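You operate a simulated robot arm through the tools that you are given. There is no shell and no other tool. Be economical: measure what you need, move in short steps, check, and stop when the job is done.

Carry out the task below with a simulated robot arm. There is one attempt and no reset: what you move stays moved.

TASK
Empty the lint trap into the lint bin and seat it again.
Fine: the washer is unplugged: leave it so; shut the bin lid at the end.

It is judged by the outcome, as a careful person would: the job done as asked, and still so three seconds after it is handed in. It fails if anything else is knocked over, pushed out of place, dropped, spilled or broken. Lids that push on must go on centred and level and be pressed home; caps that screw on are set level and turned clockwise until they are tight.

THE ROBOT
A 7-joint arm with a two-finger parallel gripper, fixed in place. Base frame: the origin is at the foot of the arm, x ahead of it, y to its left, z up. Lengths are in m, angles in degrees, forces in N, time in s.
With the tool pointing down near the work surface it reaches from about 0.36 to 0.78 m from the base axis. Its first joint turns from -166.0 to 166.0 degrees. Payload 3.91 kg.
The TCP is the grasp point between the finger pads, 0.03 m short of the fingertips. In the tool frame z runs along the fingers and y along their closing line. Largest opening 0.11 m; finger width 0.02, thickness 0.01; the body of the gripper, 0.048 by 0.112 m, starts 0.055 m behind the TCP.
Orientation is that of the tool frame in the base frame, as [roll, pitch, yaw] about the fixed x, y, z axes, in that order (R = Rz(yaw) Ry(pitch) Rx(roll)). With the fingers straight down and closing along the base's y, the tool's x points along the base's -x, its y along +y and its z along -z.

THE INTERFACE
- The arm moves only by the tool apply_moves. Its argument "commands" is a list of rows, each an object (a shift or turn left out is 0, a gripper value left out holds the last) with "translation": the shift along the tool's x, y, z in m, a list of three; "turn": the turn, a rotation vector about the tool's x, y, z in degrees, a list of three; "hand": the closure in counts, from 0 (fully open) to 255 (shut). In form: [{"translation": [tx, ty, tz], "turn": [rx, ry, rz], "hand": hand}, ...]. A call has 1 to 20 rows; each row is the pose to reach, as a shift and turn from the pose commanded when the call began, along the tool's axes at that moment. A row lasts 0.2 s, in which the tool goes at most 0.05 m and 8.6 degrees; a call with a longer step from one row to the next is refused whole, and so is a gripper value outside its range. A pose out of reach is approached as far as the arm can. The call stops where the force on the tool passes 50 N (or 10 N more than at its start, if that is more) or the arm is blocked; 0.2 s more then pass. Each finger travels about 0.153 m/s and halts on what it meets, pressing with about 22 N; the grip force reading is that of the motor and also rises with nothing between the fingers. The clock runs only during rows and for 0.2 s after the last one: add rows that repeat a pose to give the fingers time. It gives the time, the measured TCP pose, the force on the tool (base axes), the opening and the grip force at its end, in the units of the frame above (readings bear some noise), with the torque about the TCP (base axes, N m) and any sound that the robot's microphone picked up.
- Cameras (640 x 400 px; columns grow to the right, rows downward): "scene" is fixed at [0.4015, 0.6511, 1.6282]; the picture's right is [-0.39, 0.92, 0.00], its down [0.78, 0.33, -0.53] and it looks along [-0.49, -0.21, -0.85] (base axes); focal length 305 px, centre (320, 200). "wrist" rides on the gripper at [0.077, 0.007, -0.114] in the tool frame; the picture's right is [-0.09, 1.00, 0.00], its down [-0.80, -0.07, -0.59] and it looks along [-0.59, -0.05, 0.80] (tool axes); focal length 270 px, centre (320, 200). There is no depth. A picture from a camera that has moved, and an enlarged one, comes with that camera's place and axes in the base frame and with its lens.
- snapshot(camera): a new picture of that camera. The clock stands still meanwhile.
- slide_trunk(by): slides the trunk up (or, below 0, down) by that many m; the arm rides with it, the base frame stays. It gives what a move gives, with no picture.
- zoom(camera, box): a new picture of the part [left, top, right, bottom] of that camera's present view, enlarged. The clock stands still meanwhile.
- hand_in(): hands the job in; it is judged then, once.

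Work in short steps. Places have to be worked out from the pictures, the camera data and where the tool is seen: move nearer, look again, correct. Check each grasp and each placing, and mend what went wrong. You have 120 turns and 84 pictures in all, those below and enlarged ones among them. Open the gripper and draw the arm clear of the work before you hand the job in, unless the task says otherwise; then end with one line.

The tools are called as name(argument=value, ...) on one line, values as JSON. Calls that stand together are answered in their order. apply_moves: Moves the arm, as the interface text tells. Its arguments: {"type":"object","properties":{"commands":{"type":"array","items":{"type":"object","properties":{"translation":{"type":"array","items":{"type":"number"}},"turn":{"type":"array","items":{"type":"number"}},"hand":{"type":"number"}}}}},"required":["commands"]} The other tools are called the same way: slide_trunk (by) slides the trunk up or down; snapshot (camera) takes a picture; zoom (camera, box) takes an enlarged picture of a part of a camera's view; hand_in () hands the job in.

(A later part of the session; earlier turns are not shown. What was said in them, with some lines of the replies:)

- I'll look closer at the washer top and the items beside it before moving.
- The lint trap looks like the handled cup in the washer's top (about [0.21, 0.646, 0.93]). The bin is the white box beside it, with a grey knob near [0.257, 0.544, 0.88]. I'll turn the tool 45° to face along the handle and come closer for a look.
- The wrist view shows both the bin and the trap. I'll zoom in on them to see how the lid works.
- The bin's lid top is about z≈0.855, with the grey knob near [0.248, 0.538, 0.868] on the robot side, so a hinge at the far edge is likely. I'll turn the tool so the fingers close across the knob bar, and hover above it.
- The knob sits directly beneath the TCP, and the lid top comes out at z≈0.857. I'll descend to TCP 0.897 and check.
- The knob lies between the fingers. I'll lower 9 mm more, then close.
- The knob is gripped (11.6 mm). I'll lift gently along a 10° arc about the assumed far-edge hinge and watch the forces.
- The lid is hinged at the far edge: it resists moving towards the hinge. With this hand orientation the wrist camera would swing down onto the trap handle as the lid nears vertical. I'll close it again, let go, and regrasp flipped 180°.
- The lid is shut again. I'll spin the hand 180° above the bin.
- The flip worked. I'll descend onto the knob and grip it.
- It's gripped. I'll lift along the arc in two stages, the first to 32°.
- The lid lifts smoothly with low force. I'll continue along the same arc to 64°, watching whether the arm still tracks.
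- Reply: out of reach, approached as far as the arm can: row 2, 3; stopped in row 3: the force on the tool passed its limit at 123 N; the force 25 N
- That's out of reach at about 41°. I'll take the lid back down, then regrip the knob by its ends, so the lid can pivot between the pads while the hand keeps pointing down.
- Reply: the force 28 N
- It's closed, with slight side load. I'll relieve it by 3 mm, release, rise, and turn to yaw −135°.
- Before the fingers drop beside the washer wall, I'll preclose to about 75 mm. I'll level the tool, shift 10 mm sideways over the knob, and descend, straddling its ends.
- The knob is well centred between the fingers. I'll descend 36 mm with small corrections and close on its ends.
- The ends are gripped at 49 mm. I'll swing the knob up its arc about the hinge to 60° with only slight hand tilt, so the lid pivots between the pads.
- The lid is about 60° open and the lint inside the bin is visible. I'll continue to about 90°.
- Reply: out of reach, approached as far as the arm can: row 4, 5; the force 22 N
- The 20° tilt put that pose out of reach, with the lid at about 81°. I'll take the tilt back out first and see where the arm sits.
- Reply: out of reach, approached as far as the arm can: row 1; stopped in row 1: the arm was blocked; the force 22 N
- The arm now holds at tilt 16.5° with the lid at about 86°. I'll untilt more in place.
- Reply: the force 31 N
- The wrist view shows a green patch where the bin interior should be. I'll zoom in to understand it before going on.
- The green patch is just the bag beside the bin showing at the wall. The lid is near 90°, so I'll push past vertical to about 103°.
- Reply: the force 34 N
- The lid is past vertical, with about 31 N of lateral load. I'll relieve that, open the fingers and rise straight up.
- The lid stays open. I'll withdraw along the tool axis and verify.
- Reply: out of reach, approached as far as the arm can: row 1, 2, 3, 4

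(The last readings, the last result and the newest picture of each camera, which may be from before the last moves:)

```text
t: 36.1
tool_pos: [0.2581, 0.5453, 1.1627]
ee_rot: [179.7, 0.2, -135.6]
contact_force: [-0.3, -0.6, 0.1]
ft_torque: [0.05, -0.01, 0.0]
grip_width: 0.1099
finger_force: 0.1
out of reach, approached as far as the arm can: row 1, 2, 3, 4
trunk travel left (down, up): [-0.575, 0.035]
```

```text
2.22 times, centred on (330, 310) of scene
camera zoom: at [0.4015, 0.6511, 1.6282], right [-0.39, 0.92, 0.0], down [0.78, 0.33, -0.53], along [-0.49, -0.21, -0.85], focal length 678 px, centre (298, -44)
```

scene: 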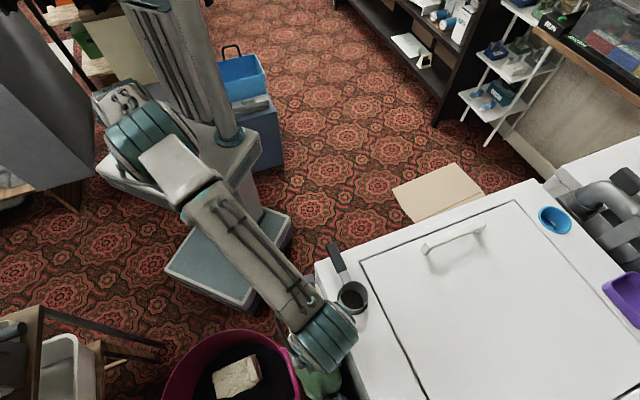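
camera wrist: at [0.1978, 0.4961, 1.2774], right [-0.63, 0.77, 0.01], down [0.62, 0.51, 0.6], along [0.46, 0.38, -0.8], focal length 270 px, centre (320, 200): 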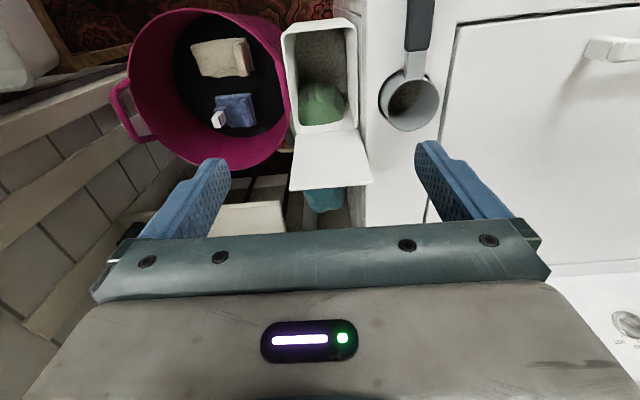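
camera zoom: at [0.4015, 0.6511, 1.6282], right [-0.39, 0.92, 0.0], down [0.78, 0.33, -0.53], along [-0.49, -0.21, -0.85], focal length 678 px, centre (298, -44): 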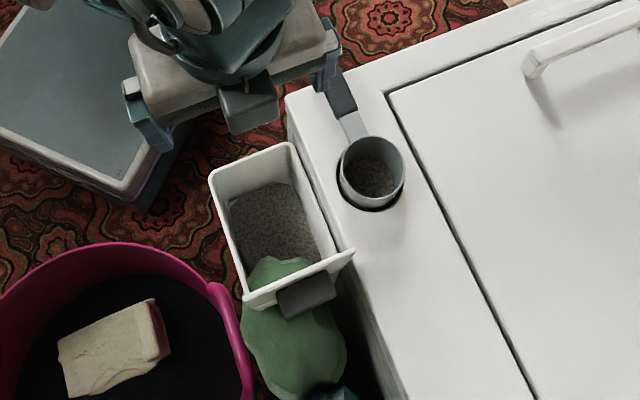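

The bin is open. Next is the trap: I'll hover above its handle to measure.

apply_moves(commands=[{"translation": [0.02, 0.03, 0]}, {"translation": [0.04, 0.06, 0]}, {"translation": [0.06, 0.09, 0.02]}, {"translation": [0.067, 0.1075, 0.06], "turn": [0, 0, -0.6]}, {"translation": [0.067, 0.1075, 0.08], "turn": [0, 0, -0.6]}, {"translation": [0.067, 0.1075, 0.08], "turn": [0, 0, -0.6]}])

snapshot(camera="wrist")

zoom(camera="scene", box=[270, 220, 390, 340])

```text
t: 37.5
tool_pos: [0.1335, 0.5773, 1.0833]
ee_rot: [179.7, 0.1, -134.9]
contact_force: [0.0, 0.5, 0.6]
ft_torque: [0.02, -0.02, 0.02]
grip_width: 0.11
finger_force: 0.1
trunk travel left (down, up): [-0.575, 0.035]
```

```text
45 pictures are left
camera wrist: at [0.0743, 0.5279, 1.1977], right [-0.64, 0.77, 0.01], down [0.62, 0.51, 0.6], along [0.45, 0.39, -0.8], focal length 270 px, centre (320, 200)
```

wrist: 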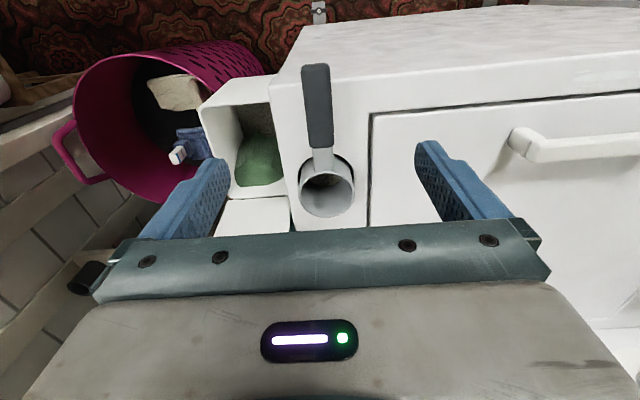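

```text
3.33 times, centred on (330, 280) of scene
camera zoom: at [0.4015, 0.6511, 1.6282], right [-0.39, 0.92, 0.0], down [0.78, 0.33, -0.53], along [-0.49, -0.21, -0.85], focal length 1018 px, centre (287, -67)
```

zoom: 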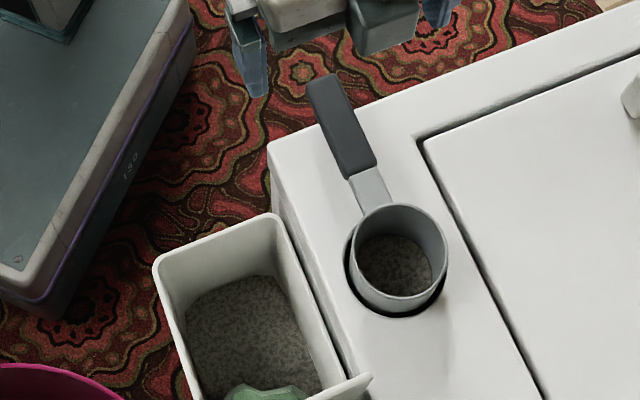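

The handle axis is at z≈0.94, running from (0.115, 0.557) to (0.163, 0.607) and aligned with the tool. I'll descend partway over its middle and check.

apply_moves(commands=[{"translation": [-0.014, 0, 0.04], "turn": [0.3, 0, 0], "hand": 80}, {"translation": [-0.014, 0, 0.08], "turn": [0.3, 0, 0]}, {"translation": [-0.014, 0, 0.1], "turn": [0.3, 0, 0]}, {"translation": [-0.014, 0, 0.11], "turn": [0.3, 0, 0]}, {"translation": [-0.014, 0, 0.11], "turn": [0.3, 0, 0]}])

snapshot(camera="wrist")

zoom(camera="scene", box=[270, 220, 390, 340])

```text
t: 38.7
tool_pos: [0.1457, 0.587, 0.9746]
ee_rot: [180.0, 0.1, -135.0]
contact_force: [0.5, -0.5, -0.1]
ft_torque: [-0.01, 0.0, 0.02]
grip_width: 0.0756
finger_force: 0.1
trunk travel left (down, up): [-0.575, 0.035]
```

```text
43 pictures are left
camera wrist: at [0.0852, 0.5374, 1.0885], right [-0.64, 0.77, 0.0], down [0.62, 0.52, 0.6], along [0.46, 0.38, -0.8], focal length 270 px, centre (320, 200)
```

wrist: 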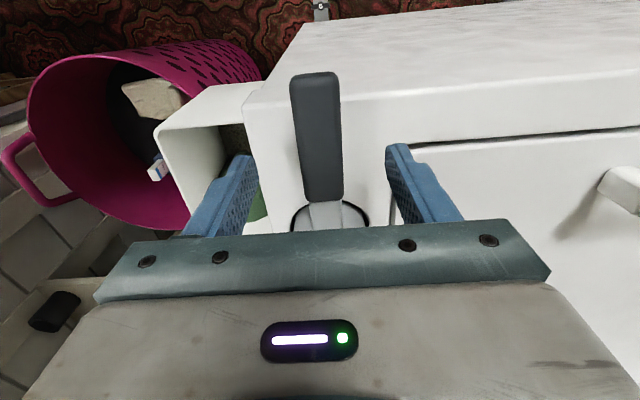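

```text
3.33 times, centred on (330, 280) of scene
camera zoom: at [0.4015, 0.6511, 1.6282], right [-0.39, 0.92, 0.0], down [0.78, 0.33, -0.53], along [-0.49, -0.21, -0.85], focal length 1018 px, centre (287, -67)
```

zoom: 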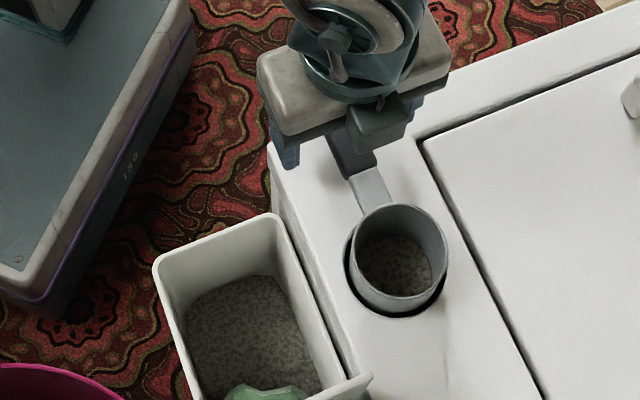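

The handle sits midway between the fingers. I'll descend 20 mm, so the tips are just above the washer top, and close.

apply_moves(commands=[{"translation": [0, 0, 0.01]}, {"translation": [0, 0, 0.016]}, {"translation": [0, 0, 0.02]}, {"translation": [0, 0, 0.02], "hand": 255}, {"translation": [0, 0, 0.02], "hand": 255}, {"translation": [0, 0, 0.02], "hand": 255}, {"translation": [0, 0, 0.02], "hand": 255}])

snapshot(camera="wrist")

```text
t: 40.3
tool_pos: [0.1453, 0.5871, 0.9528]
ee_rot: [180.0, 0.0, -135.0]
contact_force: [-0.6, 0.6, -1.0]
ft_torque: [-0.01, 0.02, 0.04]
grip_width: 0.0256
finger_force: 21.5
trunk travel left (down, up): [-0.575, 0.035]
```

```text
41 pictures are left
camera wrist: at [0.0854, 0.5374, 1.0668], right [-0.64, 0.77, 0.0], down [0.62, 0.52, 0.6], along [0.46, 0.38, -0.8], focal length 270 px, centre (320, 200)
```

wrist: 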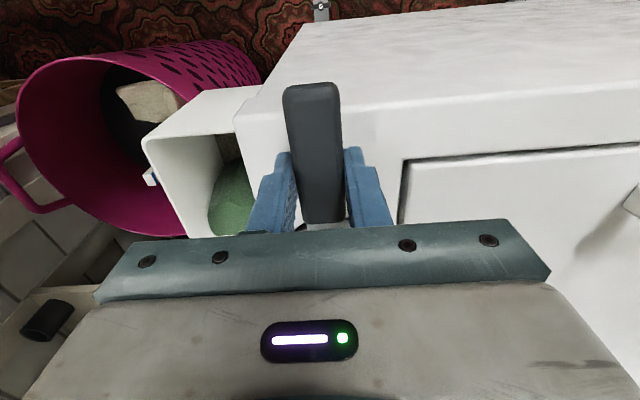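

The handle is gripped at 25.6 mm. I'll note the seat pose as TCP (0.1453, 0.5871, 0.9528), yaw −135, then lift straight up slowly.

apply_moves(commands=[{"hand": 255}, {"hand": 255}, {"translation": [0, 0, -0.01]}, {"translation": [0, 0, -0.025]}, {"translation": [0, 0, -0.04]}, {"translation": [0, 0, -0.04]}])

zoom(camera="scene", box=[270, 220, 390, 340])

```text
t: 41.7
tool_pos: [0.145, 0.5858, 0.9917]
ee_rot: [-179.9, 0.0, -135.1]
contact_force: [0.4, 0.0, -0.8]
ft_torque: [-0.07, 0.03, 0.0]
grip_width: 0.0257
finger_force: 22.2
trunk travel left (down, up): [-0.575, 0.035]
```

```text
3.33 times, centred on (330, 280) of scene
camera zoom: at [0.4015, 0.6511, 1.6282], right [-0.39, 0.92, 0.0], down [0.78, 0.33, -0.53], along [-0.49, -0.21, -0.85], focal length 1018 px, centre (287, -67)
```

zoom: 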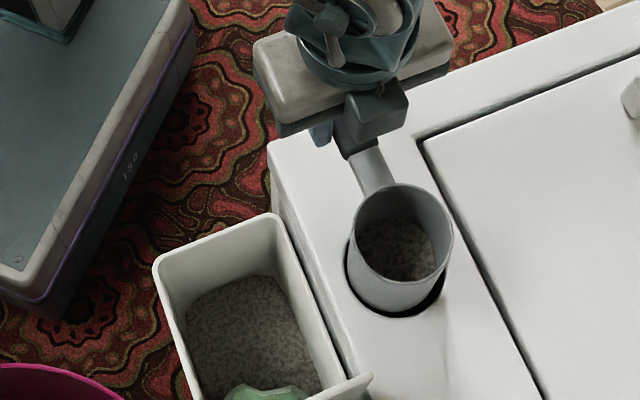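

The trap is rising, still level. I'll keep lifting to clear the well.

apply_moves(commands=[{"translation": [0, 0, -0.02]}, {"translation": [0, 0, -0.04]}, {"translation": [0, 0, -0.06]}, {"translation": [0, 0, -0.08]}, {"translation": [0, 0, -0.1]}, {"translation": [0, 0, -0.1]}])

snapshot(camera="scene")

snapshot(camera="wrist")

```text
t: 43.1
tool_pos: [0.1446, 0.5874, 1.0924]
ee_rot: [180.0, 0.1, -134.9]
contact_force: [0.0, 0.1, -1.0]
ft_torque: [-0.08, 0.09, -0.01]
grip_width: 0.0256
finger_force: 21.9
trunk travel left (down, up): [-0.575, 0.035]
```

```text
39 pictures are left
```

scene: 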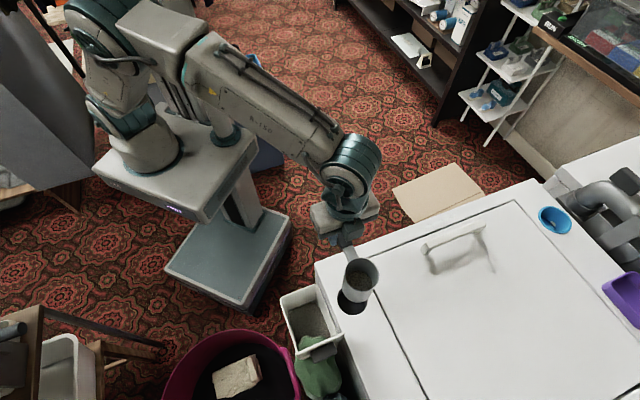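

```text
38 pictures are left
camera wrist: at [0.0844, 0.5384, 1.2081], right [-0.64, 0.77, 0.0], down [0.62, 0.52, 0.6], along [0.46, 0.38, -0.8], focal length 270 px, centre (320, 200)
```

wrist: 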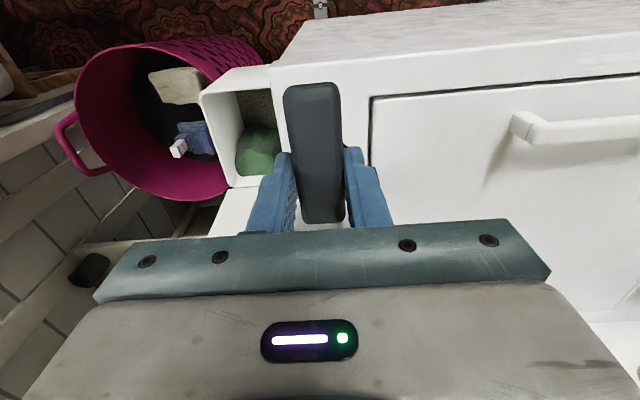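

The trap is clear of the well. I'll carry it over the bin, aiming the handle axis at A≈0.49, L≈0.22 along and across the washer's direction.

apply_moves(commands=[{"translation": [0.006, -0.02, 0]}, {"translation": [0.014, -0.045, 0]}, {"translation": [0.021, -0.07, 0]}, {"translation": [0.0276, -0.093, 0]}, {"translation": [0.0276, -0.093, 0]}])

zoom(camera="scene", box=[250, 220, 410, 400])

```text
t: 44.3
tool_pos: [0.1918, 0.5029, 1.0933]
ee_rot: [-179.9, 0.0, -135.1]
contact_force: [0.6, 0.0, -1.7]
ft_torque: [-0.09, 0.08, 0.0]
grip_width: 0.0257
finger_force: 22.1
trunk travel left (down, up): [-0.575, 0.035]
```

```text
2.22 times, centred on (330, 310) of scene
camera zoom: at [0.4015, 0.6511, 1.6282], right [-0.39, 0.92, 0.0], down [0.78, 0.33, -0.53], along [-0.49, -0.21, -0.85], focal length 678 px, centre (298, -44)
```

zoom: 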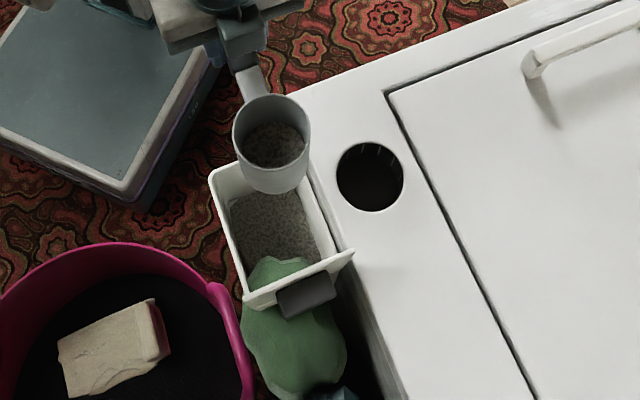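

The cup is over the bin at about A 0.573, L 0.22. I'll roll about the handle axis toward the bin, first 60°, lowering 4 cm.

apply_moves(commands=[{"translation": [0, 0, 0.01], "turn": [-8, 0, 0]}, {"translation": [0, 0, 0.02], "turn": [-16, 0, 0]}, {"translation": [0, 0, 0.03], "turn": [-24, 0, 0]}, {"translation": [0, 0, 0.04], "turn": [-32, 0, 0]}, {"translation": [0, 0, 0.04], "turn": [-40, 0, 0]}, {"translation": [0, 0, 0.04], "turn": [-48, 0, 0]}, {"translation": [0, 0, 0.04], "turn": [-56, 0, 0]}, {"translation": [0, 0, 0.04], "turn": [-60, 0, 0]}, {"translation": [0, 0, 0.04], "turn": [-60, 0, 0]}])

snapshot(camera="scene")

```text
t: 46.3
tool_pos: [0.1908, 0.5013, 1.0516]
ee_rot: [120.0, 0.0, -135.0]
contact_force: [0.3, 0.1, -1.0]
ft_torque: [-0.09, 0.05, -0.01]
grip_width: 0.026
finger_force: 21.7
trunk travel left (down, up): [-0.575, 0.035]
```

```text
36 pictures are left
```

scene: 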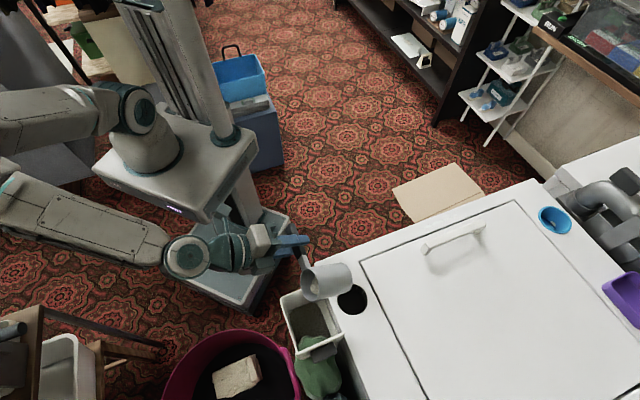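

It tracks well. I'll continue rolling to 120° and lower 3 cm.

apply_moves(commands=[{"translation": [0, -0.006, 0.004], "turn": [-8, 0, 0]}, {"translation": [0, -0.013, 0.0075], "turn": [-16, 0, 0]}, {"translation": [0, -0.02, 0.011], "turn": [-24, 0, 0]}, {"translation": [0, -0.026, 0.015], "turn": [-32, 0, 0]}, {"translation": [0, -0.026, 0.015], "turn": [-40, 0, 0]}, {"translation": [0, -0.026, 0.015], "turn": [-48, 0, 0]}, {"translation": [0, -0.026, 0.015], "turn": [-56, 0, 0]}, {"translation": [0, -0.026, 0.015], "turn": [-60, 0, 0]}, {"translation": [0, -0.026, 0.015], "turn": [-60, 0, 0]}, {"translation": [0, -0.026, 0.015], "turn": [-60, 0, 0]}])

snapshot(camera="scene")

zoom(camera="scene", box=[250, 220, 410, 400])

snapshot(camera="wrist")

```text
t: 48.5
tool_pos: [0.1893, 0.4996, 1.0232]
ee_rot: [60.0, 0.0, -135.0]
contact_force: [0.0, -0.4, -0.6]
ft_torque: [-0.07, 0.01, 0.01]
grip_width: 0.0257
finger_force: 22.0
trunk travel left (down, up): [-0.575, 0.035]
```

```text
35 pictures are left
```

scene: 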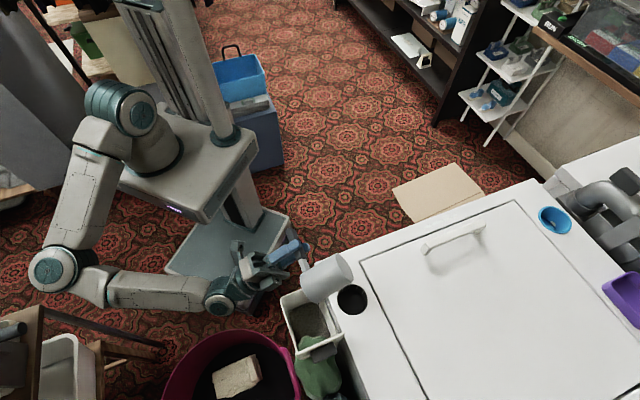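

```text
2.22 times, centred on (330, 310) of scene
camera zoom: at [0.4015, 0.6511, 1.6282], right [-0.39, 0.92, 0.0], down [0.78, 0.33, -0.53], along [-0.49, -0.21, -0.85], focal length 678 px, centre (298, -44)
```

zoom: 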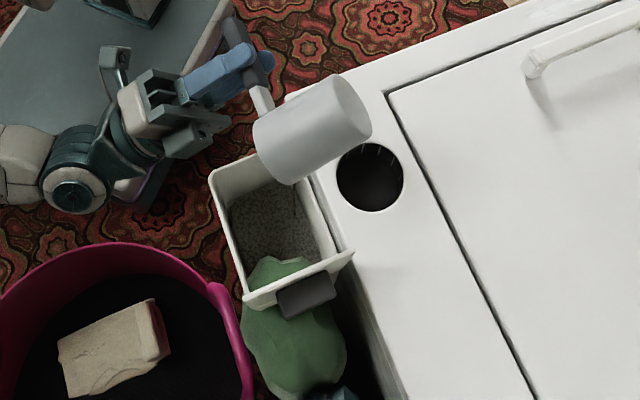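

```text
33 pictures are left
camera wrist: at [0.2079, 0.3736, 0.9714], right [0.41, -0.29, 0.86], down [0.91, 0.23, -0.36], along [-0.09, 0.93, 0.36], focal length 270 px, centre (320, 200)
```

wrist: 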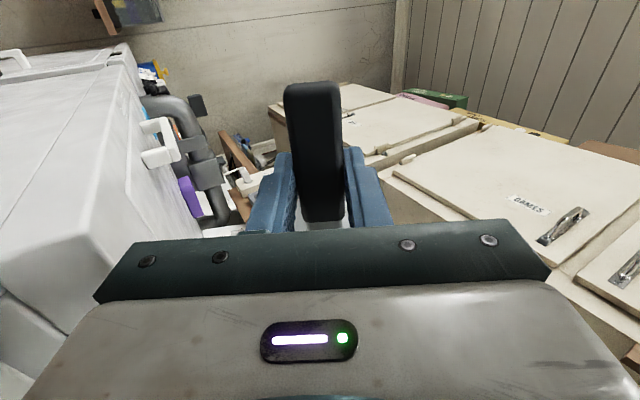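

At 120°, some lint is apparently falling. I'll raise 4.5 cm for hand clearance, roll to about 155° and jiggle to shake out the rest.

apply_moves(commands=[{"translation": [0.004, 0.02, 0.011], "turn": [0, 0, 0]}, {"translation": [0.006, 0.039, 0.0225], "turn": [-7, 0, 0]}, {"translation": [0.006, 0.039, 0.0225], "turn": [-15, 0, 0]}, {"translation": [0.006, 0.039, 0.0225], "turn": [-23, 0, 0]}, {"translation": [0.006, 0.039, 0.0225], "turn": [-30, 0, 0]}, {"translation": [0.006, 0.039, 0.0225], "turn": [-35, 0, 0]}, {"translation": [0.006, 0.051, 0.0295], "turn": [-35, 0, 0]}, {"translation": [0.006, 0.039, 0.0225], "turn": [-35, 0, 0]}, {"translation": [0.006, 0.051, 0.0295], "turn": [-35, 0, 0]}, {"translation": [0.006, 0.039, 0.0225], "turn": [-35, 0, 0]}, {"translation": [0.006, 0.039, 0.0225], "turn": [-35, 0, 0]}])

snapshot(camera="scene")

zoom(camera="scene", box=[250, 220, 410, 400])

```text
t: 50.9
tool_pos: [0.1867, 0.4968, 1.0681]
ee_rot: [24.9, 0.1, -135.0]
contact_force: [-0.2, 0.2, -1.4]
ft_torque: [-0.1, 0.03, 0.03]
grip_width: 0.0258
finger_force: 22.1
trunk travel left (down, up): [-0.575, 0.035]
```

```text
32 pictures are left
```

scene: 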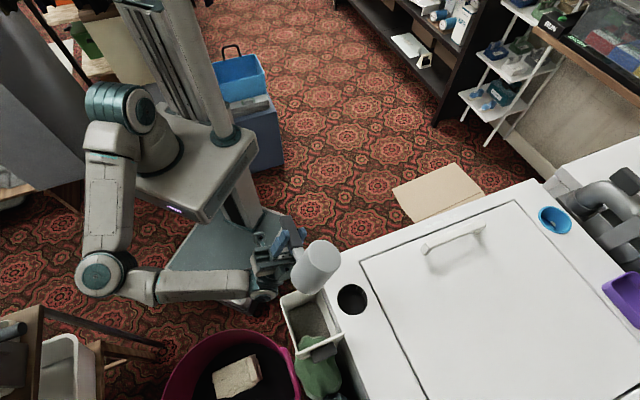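

```text
2.22 times, centred on (330, 310) of scene
camera zoom: at [0.4015, 0.6511, 1.6282], right [-0.39, 0.92, 0.0], down [0.78, 0.33, -0.53], along [-0.49, -0.21, -0.85], focal length 678 px, centre (298, -44)
```

zoom: 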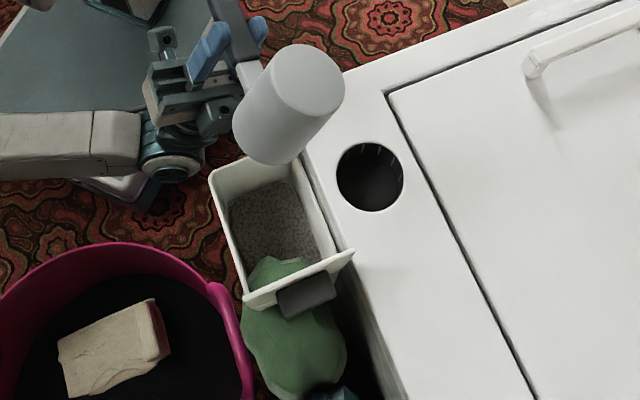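

The cup is nearly inverted and has been shaken. I'll roll it back upright, in place, and look inside.

apply_moves(commands=[{"turn": [8.4, 0, 0]}, {"turn": [16.8, 0, 0]}, {"turn": [25.2, 0, 0]}, {"turn": [33.6, 0, 0]}, {"turn": [42, 0, 0]}, {"turn": [50.4, 0, 0]}, {"turn": [58.8, 0, 0]}, {"turn": [67.2, 0, 0]}, {"turn": [75.6, 0, 0]}, {"turn": [84, 0, 0]}, {"turn": [92.4, 0, 0]}, {"turn": [100.8, 0, 0]}, {"turn": [109.2, 0, 0]}, {"turn": [117.6, 0, 0]}, {"turn": [126, 0, 0]}, {"turn": [134.4, 0, 0]}, {"turn": [142.8, 0, 0]}, {"turn": [151, 0, 0]}, {"turn": [155, 0, 0]}, {"turn": [155, 0, 0]}])

zoom(camera="scene", box=[250, 220, 410, 400])

snapshot(camera="wrist")

```text
t: 55.1
tool_pos: [0.1868, 0.4953, 1.0688]
ee_rot: [-180.0, 0.1, -135.0]
contact_force: [-0.3, -0.8, -1.0]
ft_torque: [-0.09, 0.02, -0.03]
grip_width: 0.0254
finger_force: 22.3
trunk travel left (down, up): [-0.575, 0.035]
```

```text
2.22 times, centred on (330, 310) of scene
camera zoom: at [0.4015, 0.6511, 1.6282], right [-0.39, 0.92, 0.0], down [0.78, 0.33, -0.53], along [-0.49, -0.21, -0.85], focal length 678 px, centre (298, -44)
```

zoom: 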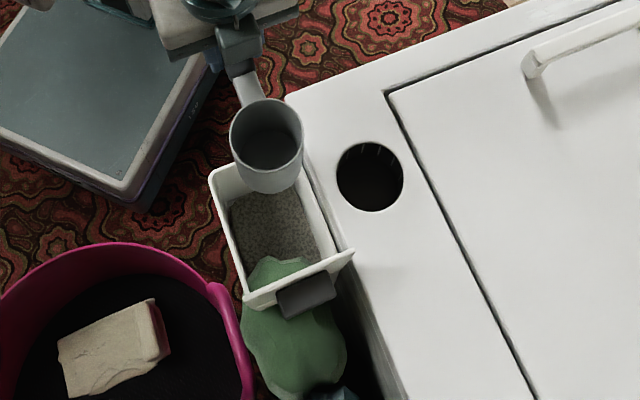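

```text
29 pictures are left
camera wrist: at [0.1267, 0.4471, 1.1829], right [-0.64, 0.77, 0.0], down [0.62, 0.52, 0.6], along [0.46, 0.38, -0.8], focal length 270 px, centre (320, 200)
```

wrist: 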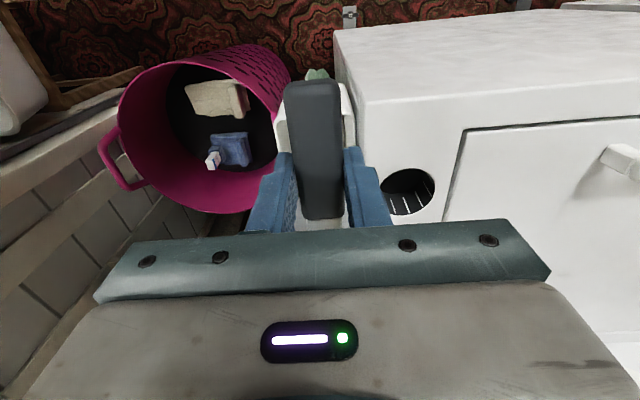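

The cup is empty. I'll carry it back above the well.

apply_moves(commands=[{"translation": [0, 0, -0.03]}, {"translation": [-0.008, 0.02, -0.03]}, {"translation": [-0.017, 0.045, -0.03]}, {"translation": [-0.027, 0.07, -0.03]}, {"translation": [-0.0355, 0.0943, -0.03]}, {"translation": [-0.0355, 0.0943, -0.03]}, {"translation": [-0.0355, 0.0943, 0.01]}, {"translation": [-0.0355, 0.0943, 0.038]}, {"translation": [-0.0355, 0.0943, 0.038]}])

zoom(camera="scene", box=[270, 220, 390, 340])

```text
t: 57.1
tool_pos: [0.1452, 0.5887, 1.0296]
ee_rot: [179.9, 0.2, -135.0]
contact_force: [-0.1, 0.4, -0.8]
ft_torque: [-0.06, 0.06, 0.0]
grip_width: 0.0253
finger_force: 21.7
trunk travel left (down, up): [-0.575, 0.035]
```

```text
3.33 times, centred on (330, 280) of scene
camera zoom: at [0.4015, 0.6511, 1.6282], right [-0.39, 0.92, 0.0], down [0.78, 0.33, -0.53], along [-0.49, -0.21, -0.85], focal length 1018 px, centre (287, -67)
```

zoom: 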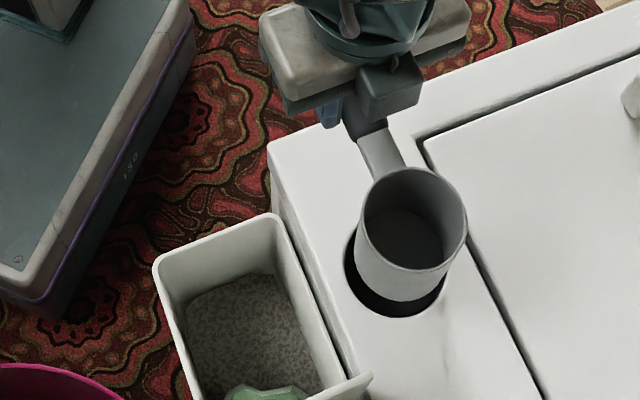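

Totting up my commands, the arm is 1.9 mm and 1.3 mm off the lift-out position. I'll correct that and lower slowly by about 5.5 cm.

apply_moves(commands=[{"translation": [0.0019, -0.0013, 0]}, {"translation": [0.0019, -0.0013, 0.015]}, {"translation": [0.0019, -0.0013, 0.03]}, {"translation": [0.0019, -0.0013, 0.045]}, {"translation": [0.0019, -0.0013, 0.055]}, {"translation": [0.0019, -0.0013, 0.055]}])

zoom(camera="scene", box=[270, 220, 390, 340])

```text
t: 58.5
tool_pos: [0.1436, 0.5875, 0.9754]
ee_rot: [179.9, 0.1, -135.0]
contact_force: [-0.2, 0.0, -1.0]
ft_torque: [-0.08, 0.11, -0.01]
grip_width: 0.0253
finger_force: 22.6
trunk travel left (down, up): [-0.575, 0.035]
```

```text
3.33 times, centred on (330, 280) of scene
camera zoom: at [0.4015, 0.6511, 1.6282], right [-0.39, 0.92, 0.0], down [0.78, 0.33, -0.53], along [-0.49, -0.21, -0.85], focal length 1018 px, centre (287, -67)
```

zoom: 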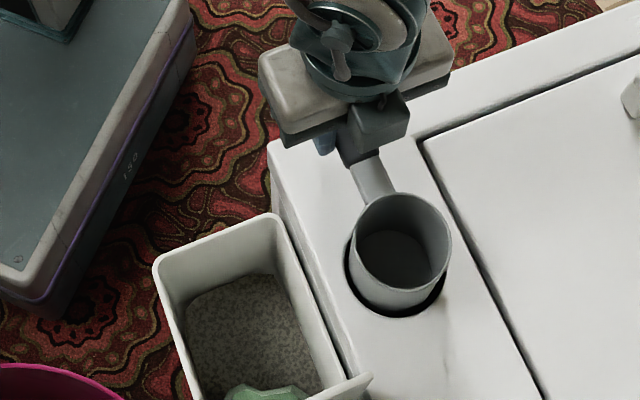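

The cup is entering the well freely. I'll lower the last 23 mm, watching the force.

apply_moves(commands=[{"translation": [0, 0, 0.008]}, {"translation": [0, 0, 0.015]}, {"translation": [0, 0, 0.02]}, {"translation": [0, 0, 0.0225]}, {"translation": [0, 0, 0.0225]}])

zoom(camera="scene", box=[270, 220, 390, 340])

```text
t: 59.7
tool_pos: [0.143, 0.5865, 0.9539]
ee_rot: [179.9, 0.2, -134.9]
contact_force: [-2.2, -1.7, 13.3]
ft_torque: [0.48, -0.38, 0.0]
grip_width: 0.0253
finger_force: 21.6
trunk travel left (down, up): [-0.575, 0.035]
```

```text
3.33 times, centred on (330, 280) of scene
camera zoom: at [0.4015, 0.6511, 1.6282], right [-0.39, 0.92, 0.0], down [0.78, 0.33, -0.53], along [-0.49, -0.21, -0.85], focal length 1018 px, centre (287, -67)
```

zoom: 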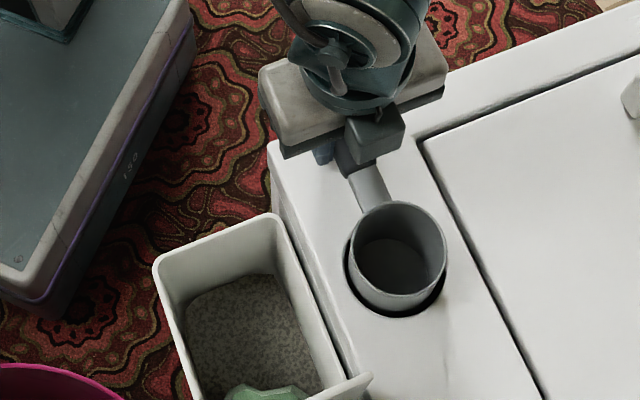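

It has bottomed out with 13 N at the original height, and the picture matches the original seated view. I'll release and rise.

apply_moves(commands=[{"hand": 150}, {"hand": 80}, {"hand": 80}, {"hand": 80}, {"translation": [0, 0, -0.04], "hand": 80}, {"translation": [0, 0, -0.08], "hand": 80}, {"translation": [0, 0, -0.12], "hand": 80}, {"translation": [0, 0, -0.16], "hand": 80}, {"translation": [0, 0, -0.2], "hand": 80}])

snapshot(camera="wrist")

zoom(camera="scene", box=[270, 220, 390, 340])

```text
t: 61.7
tool_pos: [0.1437, 0.5879, 1.1547]
ee_rot: [179.9, 0.1, -135.0]
contact_force: [0.0, 0.3, 0.4]
ft_torque: [0.0, 0.0, -0.02]
grip_width: 0.0756
finger_force: 0.0
trunk travel left (down, up): [-0.575, 0.035]
```

```text
25 pictures are left
camera wrist: at [0.0845, 0.5381, 1.2687], right [-0.64, 0.77, 0.0], down [0.62, 0.52, 0.6], along [0.46, 0.38, -0.8], focal length 270 px, centre (320, 200)
```

wrist: 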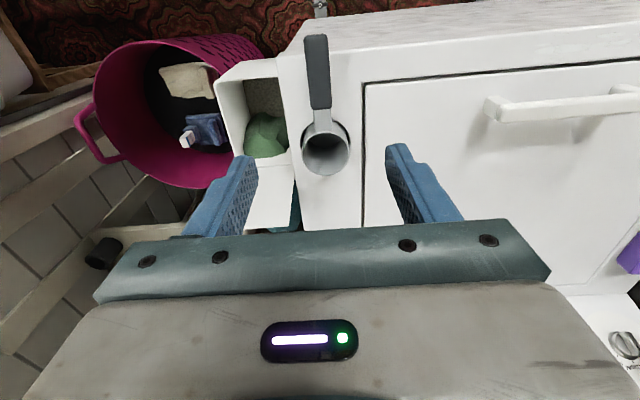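

```text
3.33 times, centred on (330, 280) of scene
camera zoom: at [0.4015, 0.6511, 1.6282], right [-0.39, 0.92, 0.0], down [0.78, 0.33, -0.53], along [-0.49, -0.21, -0.85], focal length 1018 px, centre (287, -67)
```

zoom: 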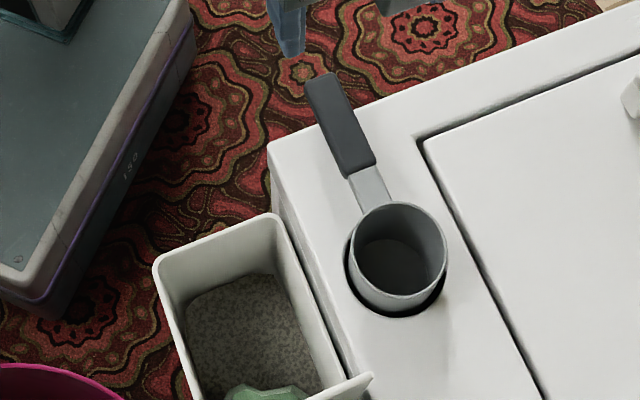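

The trap is seated as before, and empty. Now for the lid: I'll move above and in front of it to measure where the knob sits.

apply_moves(commands=[{"translation": [-0.02, -0.03, 0]}, {"translation": [-0.04, -0.06, 0]}, {"translation": [-0.063, -0.09, 0]}, {"translation": [-0.083, -0.107, 0]}, {"translation": [-0.083, -0.107, 0]}])

snapshot(camera="wrist")

zoom(camera="scene", box=[270, 260, 390, 400])

```text
t: 62.9
tool_pos: [0.2817, 0.5687, 1.1509]
ee_rot: [-180.0, 0.1, -135.1]
contact_force: [-0.9, 0.4, 0.7]
ft_torque: [-0.02, 0.03, 0.01]
grip_width: 0.0755
finger_force: 0.1
trunk travel left (down, up): [-0.575, 0.035]
```

```text
23 pictures are left
camera wrist: at [0.2214, 0.5199, 1.2665], right [-0.64, 0.77, 0.0], down [0.62, 0.52, 0.6], along [0.46, 0.38, -0.8], focal length 270 px, centre (320, 200)
```

wrist: 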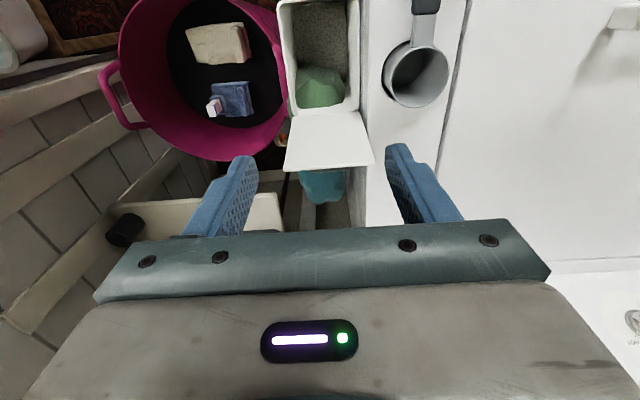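

```text
2.86 times, centred on (330, 330) of scene
camera zoom: at [0.4015, 0.6511, 1.6282], right [-0.39, 0.92, 0.0], down [0.78, 0.33, -0.53], along [-0.49, -0.21, -0.85], focal length 872 px, centre (291, -171)
```

zoom: 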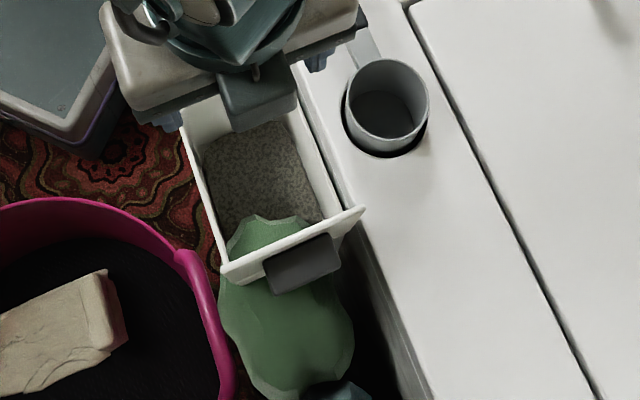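

The lid stands at about 97°, with the knob near A 0.686, L 0.207, z 0.969. I'll move out beyond it, above the lid's top edge, and check reach.

apply_moves(commands=[{"translation": [-0.025, 0.002, 0.03]}, {"translation": [-0.05, 0.004, 0.06]}, {"translation": [-0.07, 0.004, 0.075]}, {"translation": [-0.089, 0.004, 0.085]}, {"translation": [-0.089, 0.004, 0.085]}])

snapshot(camera="wrist")

```text
t: 64.1
tool_pos: [0.3381, 0.637, 1.0678]
ee_rot: [-179.9, 0.1, -134.9]
contact_force: [1.0, -0.5, -1.3]
ft_torque: [-0.02, 0.02, 0.01]
grip_width: 0.0755
finger_force: 0.0
trunk travel left (down, up): [-0.575, 0.035]
```

```text
21 pictures are left
camera wrist: at [0.2779, 0.5864, 1.1828], right [-0.64, 0.77, 0.0], down [0.62, 0.52, 0.6], along [0.46, 0.38, -0.8], focal length 270 px, centre (320, 200)
```

wrist: 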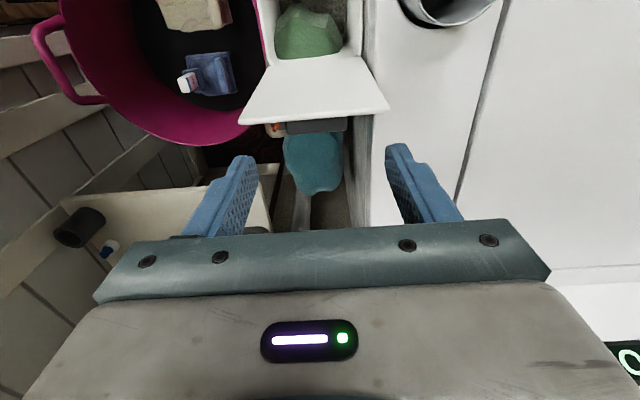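

Reach is fine. The lid's top edge is at A 0.675 and its centre at L 0.208, so I'll descend behind the lid with the fingers straddling the knob.

apply_moves(commands=[{"translation": [-0.002, -0.003, 0.02]}, {"translation": [-0.002, -0.003, 0.04]}, {"translation": [-0.002, -0.003, 0.06]}, {"translation": [-0.002, -0.003, 0.078]}, {"translation": [-0.002, -0.003, 0.083]}, {"translation": [-0.002, -0.003, 0.083]}])

snapshot(camera="wrist")

```text
t: 65.5
tool_pos: [0.3421, 0.6355, 0.9838]
ee_rot: [-179.9, 0.1, -135.0]
contact_force: [0.6, 0.1, -0.3]
ft_torque: [-0.06, 0.0, 0.01]
grip_width: 0.0756
finger_force: 0.1
trunk travel left (down, up): [-0.575, 0.035]
```

```text
20 pictures are left
camera wrist: at [0.2832, 0.5856, 1.0985], right [-0.64, 0.77, 0.0], down [0.62, 0.52, 0.6], along [0.46, 0.38, -0.8], focal length 270 px, centre (320, 200)
```

wrist: 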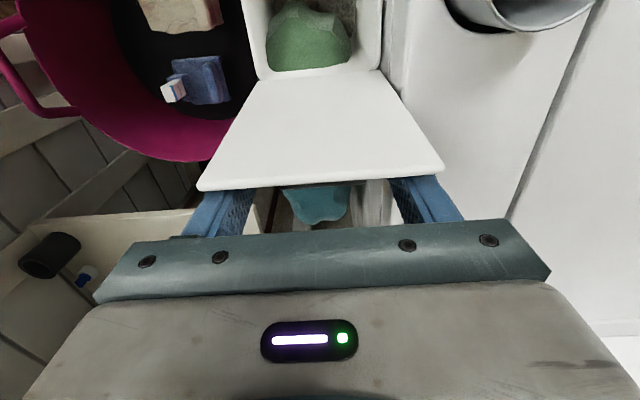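

Both fingers are behind the lid on either side of the knob, with no contact. I'll close on it.

apply_moves(commands=[{"hand": 255}, {"hand": 255}, {"hand": 255}, {"hand": 255}])

```text
t: 66.5
tool_pos: [0.3424, 0.634, 0.9835]
ee_rot: [-179.9, 0.1, -135.1]
contact_force: [-2.3, 2.1, -1.0]
ft_torque: [0.19, 0.1, -0.05]
grip_width: 0.0492
finger_force: 45.1
trunk travel left (down, up): [-0.575, 0.035]
```

It's gripped, but the fingertips sit so deep they would dig into the lid as it closes. I'll regrip 7 mm higher and 4 mm further out.

apply_moves(commands=[{"hand": 80}, {"hand": 80}, {"hand": 80}, {"translation": [-0.004, 0, -0.004], "hand": 80}, {"translation": [-0.004, 0, -0.007], "hand": 80}, {"translation": [-0.004, 0, -0.007], "hand": 255}, {"translation": [-0.004, 0, -0.007], "hand": 255}, {"translation": [-0.004, 0, -0.007], "hand": 255}, {"translation": [-0.004, 0, -0.007], "hand": 255}])

```text
t: 68.5
tool_pos: [0.3456, 0.6386, 0.9915]
ee_rot: [180.0, 0.0, -135.0]
contact_force: [-2.0, 0.8, -0.5]
ft_torque: [0.11, 0.18, -0.1]
grip_width: 0.0495
finger_force: 45.0
trunk travel left (down, up): [-0.575, 0.035]
```

It's regripped. I'll swing the lid back along the arc to about 50° and check.

apply_moves(commands=[{"translation": [0.0135, 0, -0.0027]}, {"translation": [0.0332, 0, -0.0037]}, {"translation": [0.0527, 0, -0.0012]}, {"translation": [0.0716, 0, 0.0046]}, {"translation": [0.0891, 0, 0.0135]}, {"translation": [0.0891, 0, 0.0135]}])

snapshot(camera="wrist")

```text
t: 69.9
tool_pos: [0.2822, 0.5762, 0.9775]
ee_rot: [-180.0, 0.1, -135.0]
contact_force: [6.1, 12.2, 1.8]
ft_torque: [1.15, -1.16, 0.02]
grip_width: 0.0493
finger_force: 44.9
trunk travel left (down, up): [-0.575, 0.035]
```

```text
19 pictures are left
camera wrist: at [0.2235, 0.527, 1.0925], right [-0.64, 0.77, 0.0], down [0.62, 0.52, 0.6], along [0.46, 0.38, -0.8], focal length 270 px, centre (320, 200)
```

wrist: 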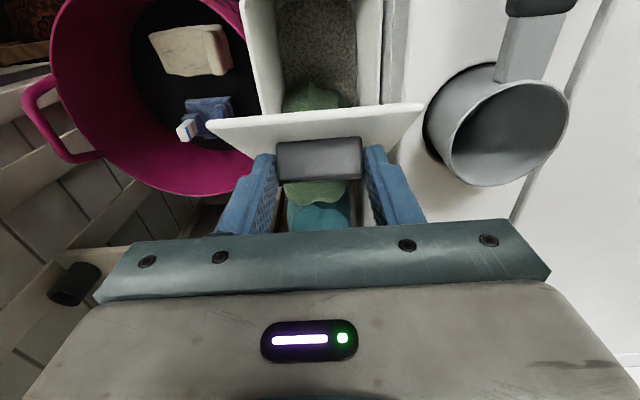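

The lid is following well. I'll continue down to closed.

apply_moves(commands=[{"translation": [0.0147, 0, 0.0119]}, {"translation": [0.0276, 0, 0.0264]}, {"translation": [0.038, 0, 0.0429]}, {"translation": [0.0455, 0, 0.0611]}, {"translation": [0.0485, 0, 0.072]}, {"translation": [0.05, 0, 0.0803]}, {"translation": [0.05, 0, 0.0803]}])

snapshot(camera="wrist")

```text
t: 71.5
tool_pos: [0.2448, 0.5388, 0.8976]
ee_rot: [180.0, 0.1, -135.0]
contact_force: [-18.0, 9.1, 10.5]
ft_torque: [1.15, -0.18, 0.07]
grip_width: 0.0489
finger_force: 45.2
trunk travel left (down, up): [-0.575, 0.035]
```

```text
18 pictures are left
camera wrist: at [0.1853, 0.4886, 1.012], right [-0.64, 0.77, 0.0], down [0.62, 0.52, 0.6], along [0.46, 0.38, -0.8], focal length 270 px, centre (320, 200)
```

wrist: 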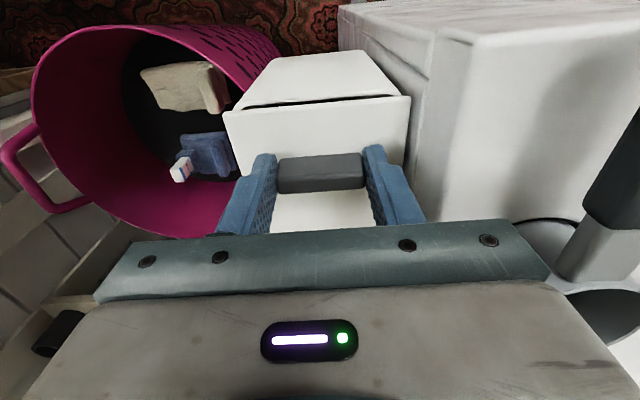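

A few degrees of gap remain. I'll lower gently another 5 mm.

apply_moves(commands=[{"translation": [0, 0.001, 0.003]}, {"translation": [0, 0.001, 0.006]}, {"translation": [0, 0.001, 0.006]}])

zoom(camera="wrist", box=[200, 30, 440, 240])

```text
t: 72.3
tool_pos: [0.2436, 0.5372, 0.8921]
ee_rot: [180.0, 0.1, -135.0]
contact_force: [-20.4, -1.4, 10.7]
ft_torque: [0.8, -0.38, 0.11]
grip_width: 0.0494
finger_force: 44.7
trunk travel left (down, up): [-0.575, 0.035]
```

```text
1.90 times, centred on (320, 135) of wrist
camera zoom: at [0.1849, 0.4885, 1.0074], right [-0.64, 0.77, 0.0], down [0.62, 0.52, 0.6], along [0.46, 0.38, -0.8], focal length 515 px, centre (320, 324)
```

zoom: 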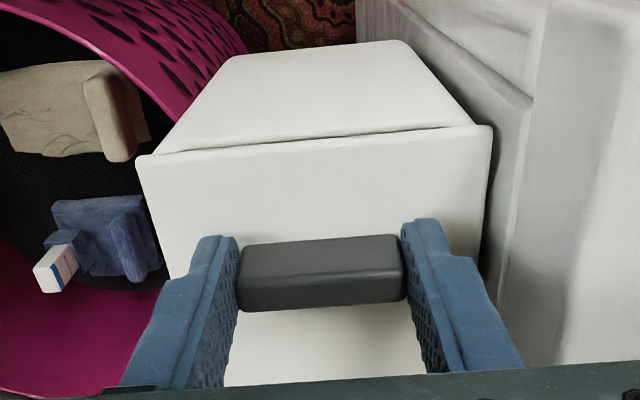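

The gap is gone. I'll release and rise, then check the lid.

apply_moves(commands=[{"hand": 80}, {"hand": 80}, {"hand": 80}, {"translation": [0, 0, -0.03], "hand": 80}, {"translation": [0, 0, -0.07], "hand": 80}, {"translation": [0, 0, -0.11], "hand": 80}, {"translation": [0.03, 0, -0.15], "hand": 80}, {"translation": [0.06, 0, -0.19], "hand": 0}, {"translation": [0.09, 0, -0.22], "hand": 0}])

snapshot(camera="wrist")

zoom(camera="wrist", box=[240, 70, 440, 230])

zoom(camera="scene", box=[260, 220, 420, 400])

```text
t: 74.3
tool_pos: [0.1817, 0.474, 1.1098]
ee_rot: [179.9, 0.1, -135.1]
contact_force: [0.9, -0.1, -1.0]
ft_torque: [0.0, -0.02, 0.01]
grip_width: 0.11
finger_force: 0.0
trunk travel left (down, up): [-0.575, 0.035]
```

```text
16 pictures are left
camera wrist: at [0.1209, 0.4254, 1.2246], right [-0.64, 0.77, 0.0], down [0.62, 0.51, 0.6], along [0.46, 0.38, -0.8], focal length 270 px, centre (320, 200)
```

wrist: 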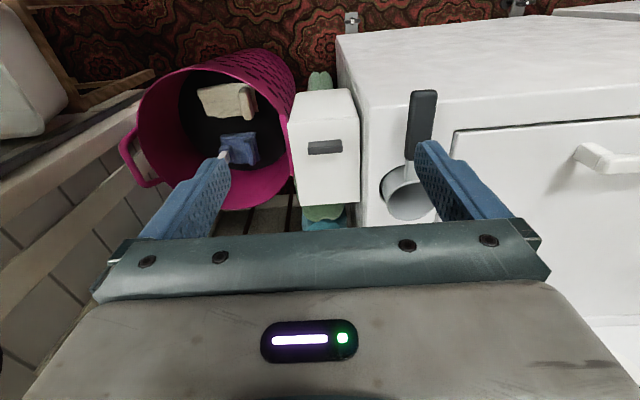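

```text
2.50 times, centred on (340, 150) of wrist
camera zoom: at [0.1209, 0.4254, 1.2246], right [-0.64, 0.77, 0.0], down [0.62, 0.51, 0.6], along [0.46, 0.38, -0.8], focal length 676 px, centre (270, 325)
```

zoom: 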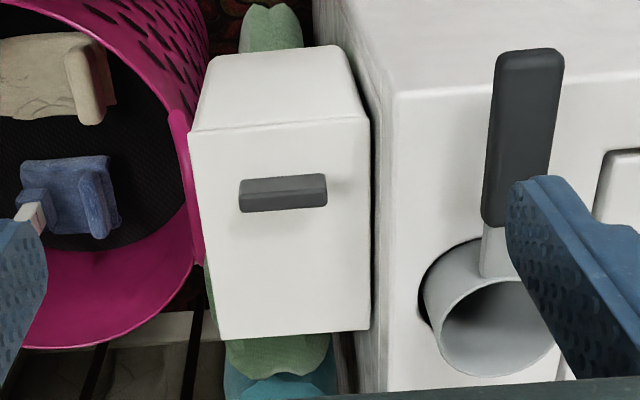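

```text
2.22 times, centred on (340, 310) of scene
camera zoom: at [0.4015, 0.6511, 1.6282], right [-0.39, 0.92, 0.0], down [0.78, 0.33, -0.53], along [-0.49, -0.21, -0.85], focal length 678 px, centre (276, -44)
```

zoom: 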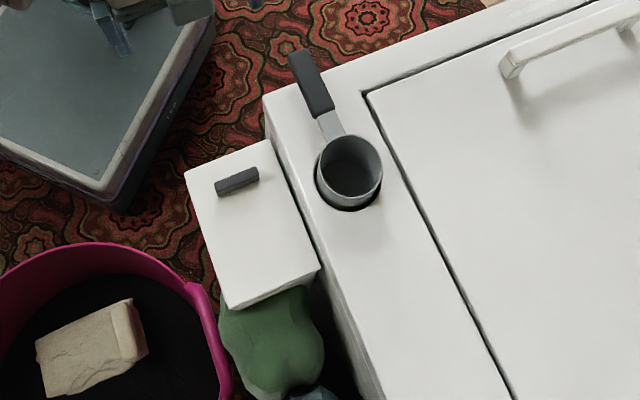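

The lid is shut, the empty trap sits as it did in the first picture, the bin hasn't moved, and the arm is clear with the gripper open. I'm handing in.

hand_in()

```text
The job is handed in.
```

I emptied the lint trap into the lint bin, seated it back in the washer and shut the bin lid; I didn't touch the unplugged washer's power.
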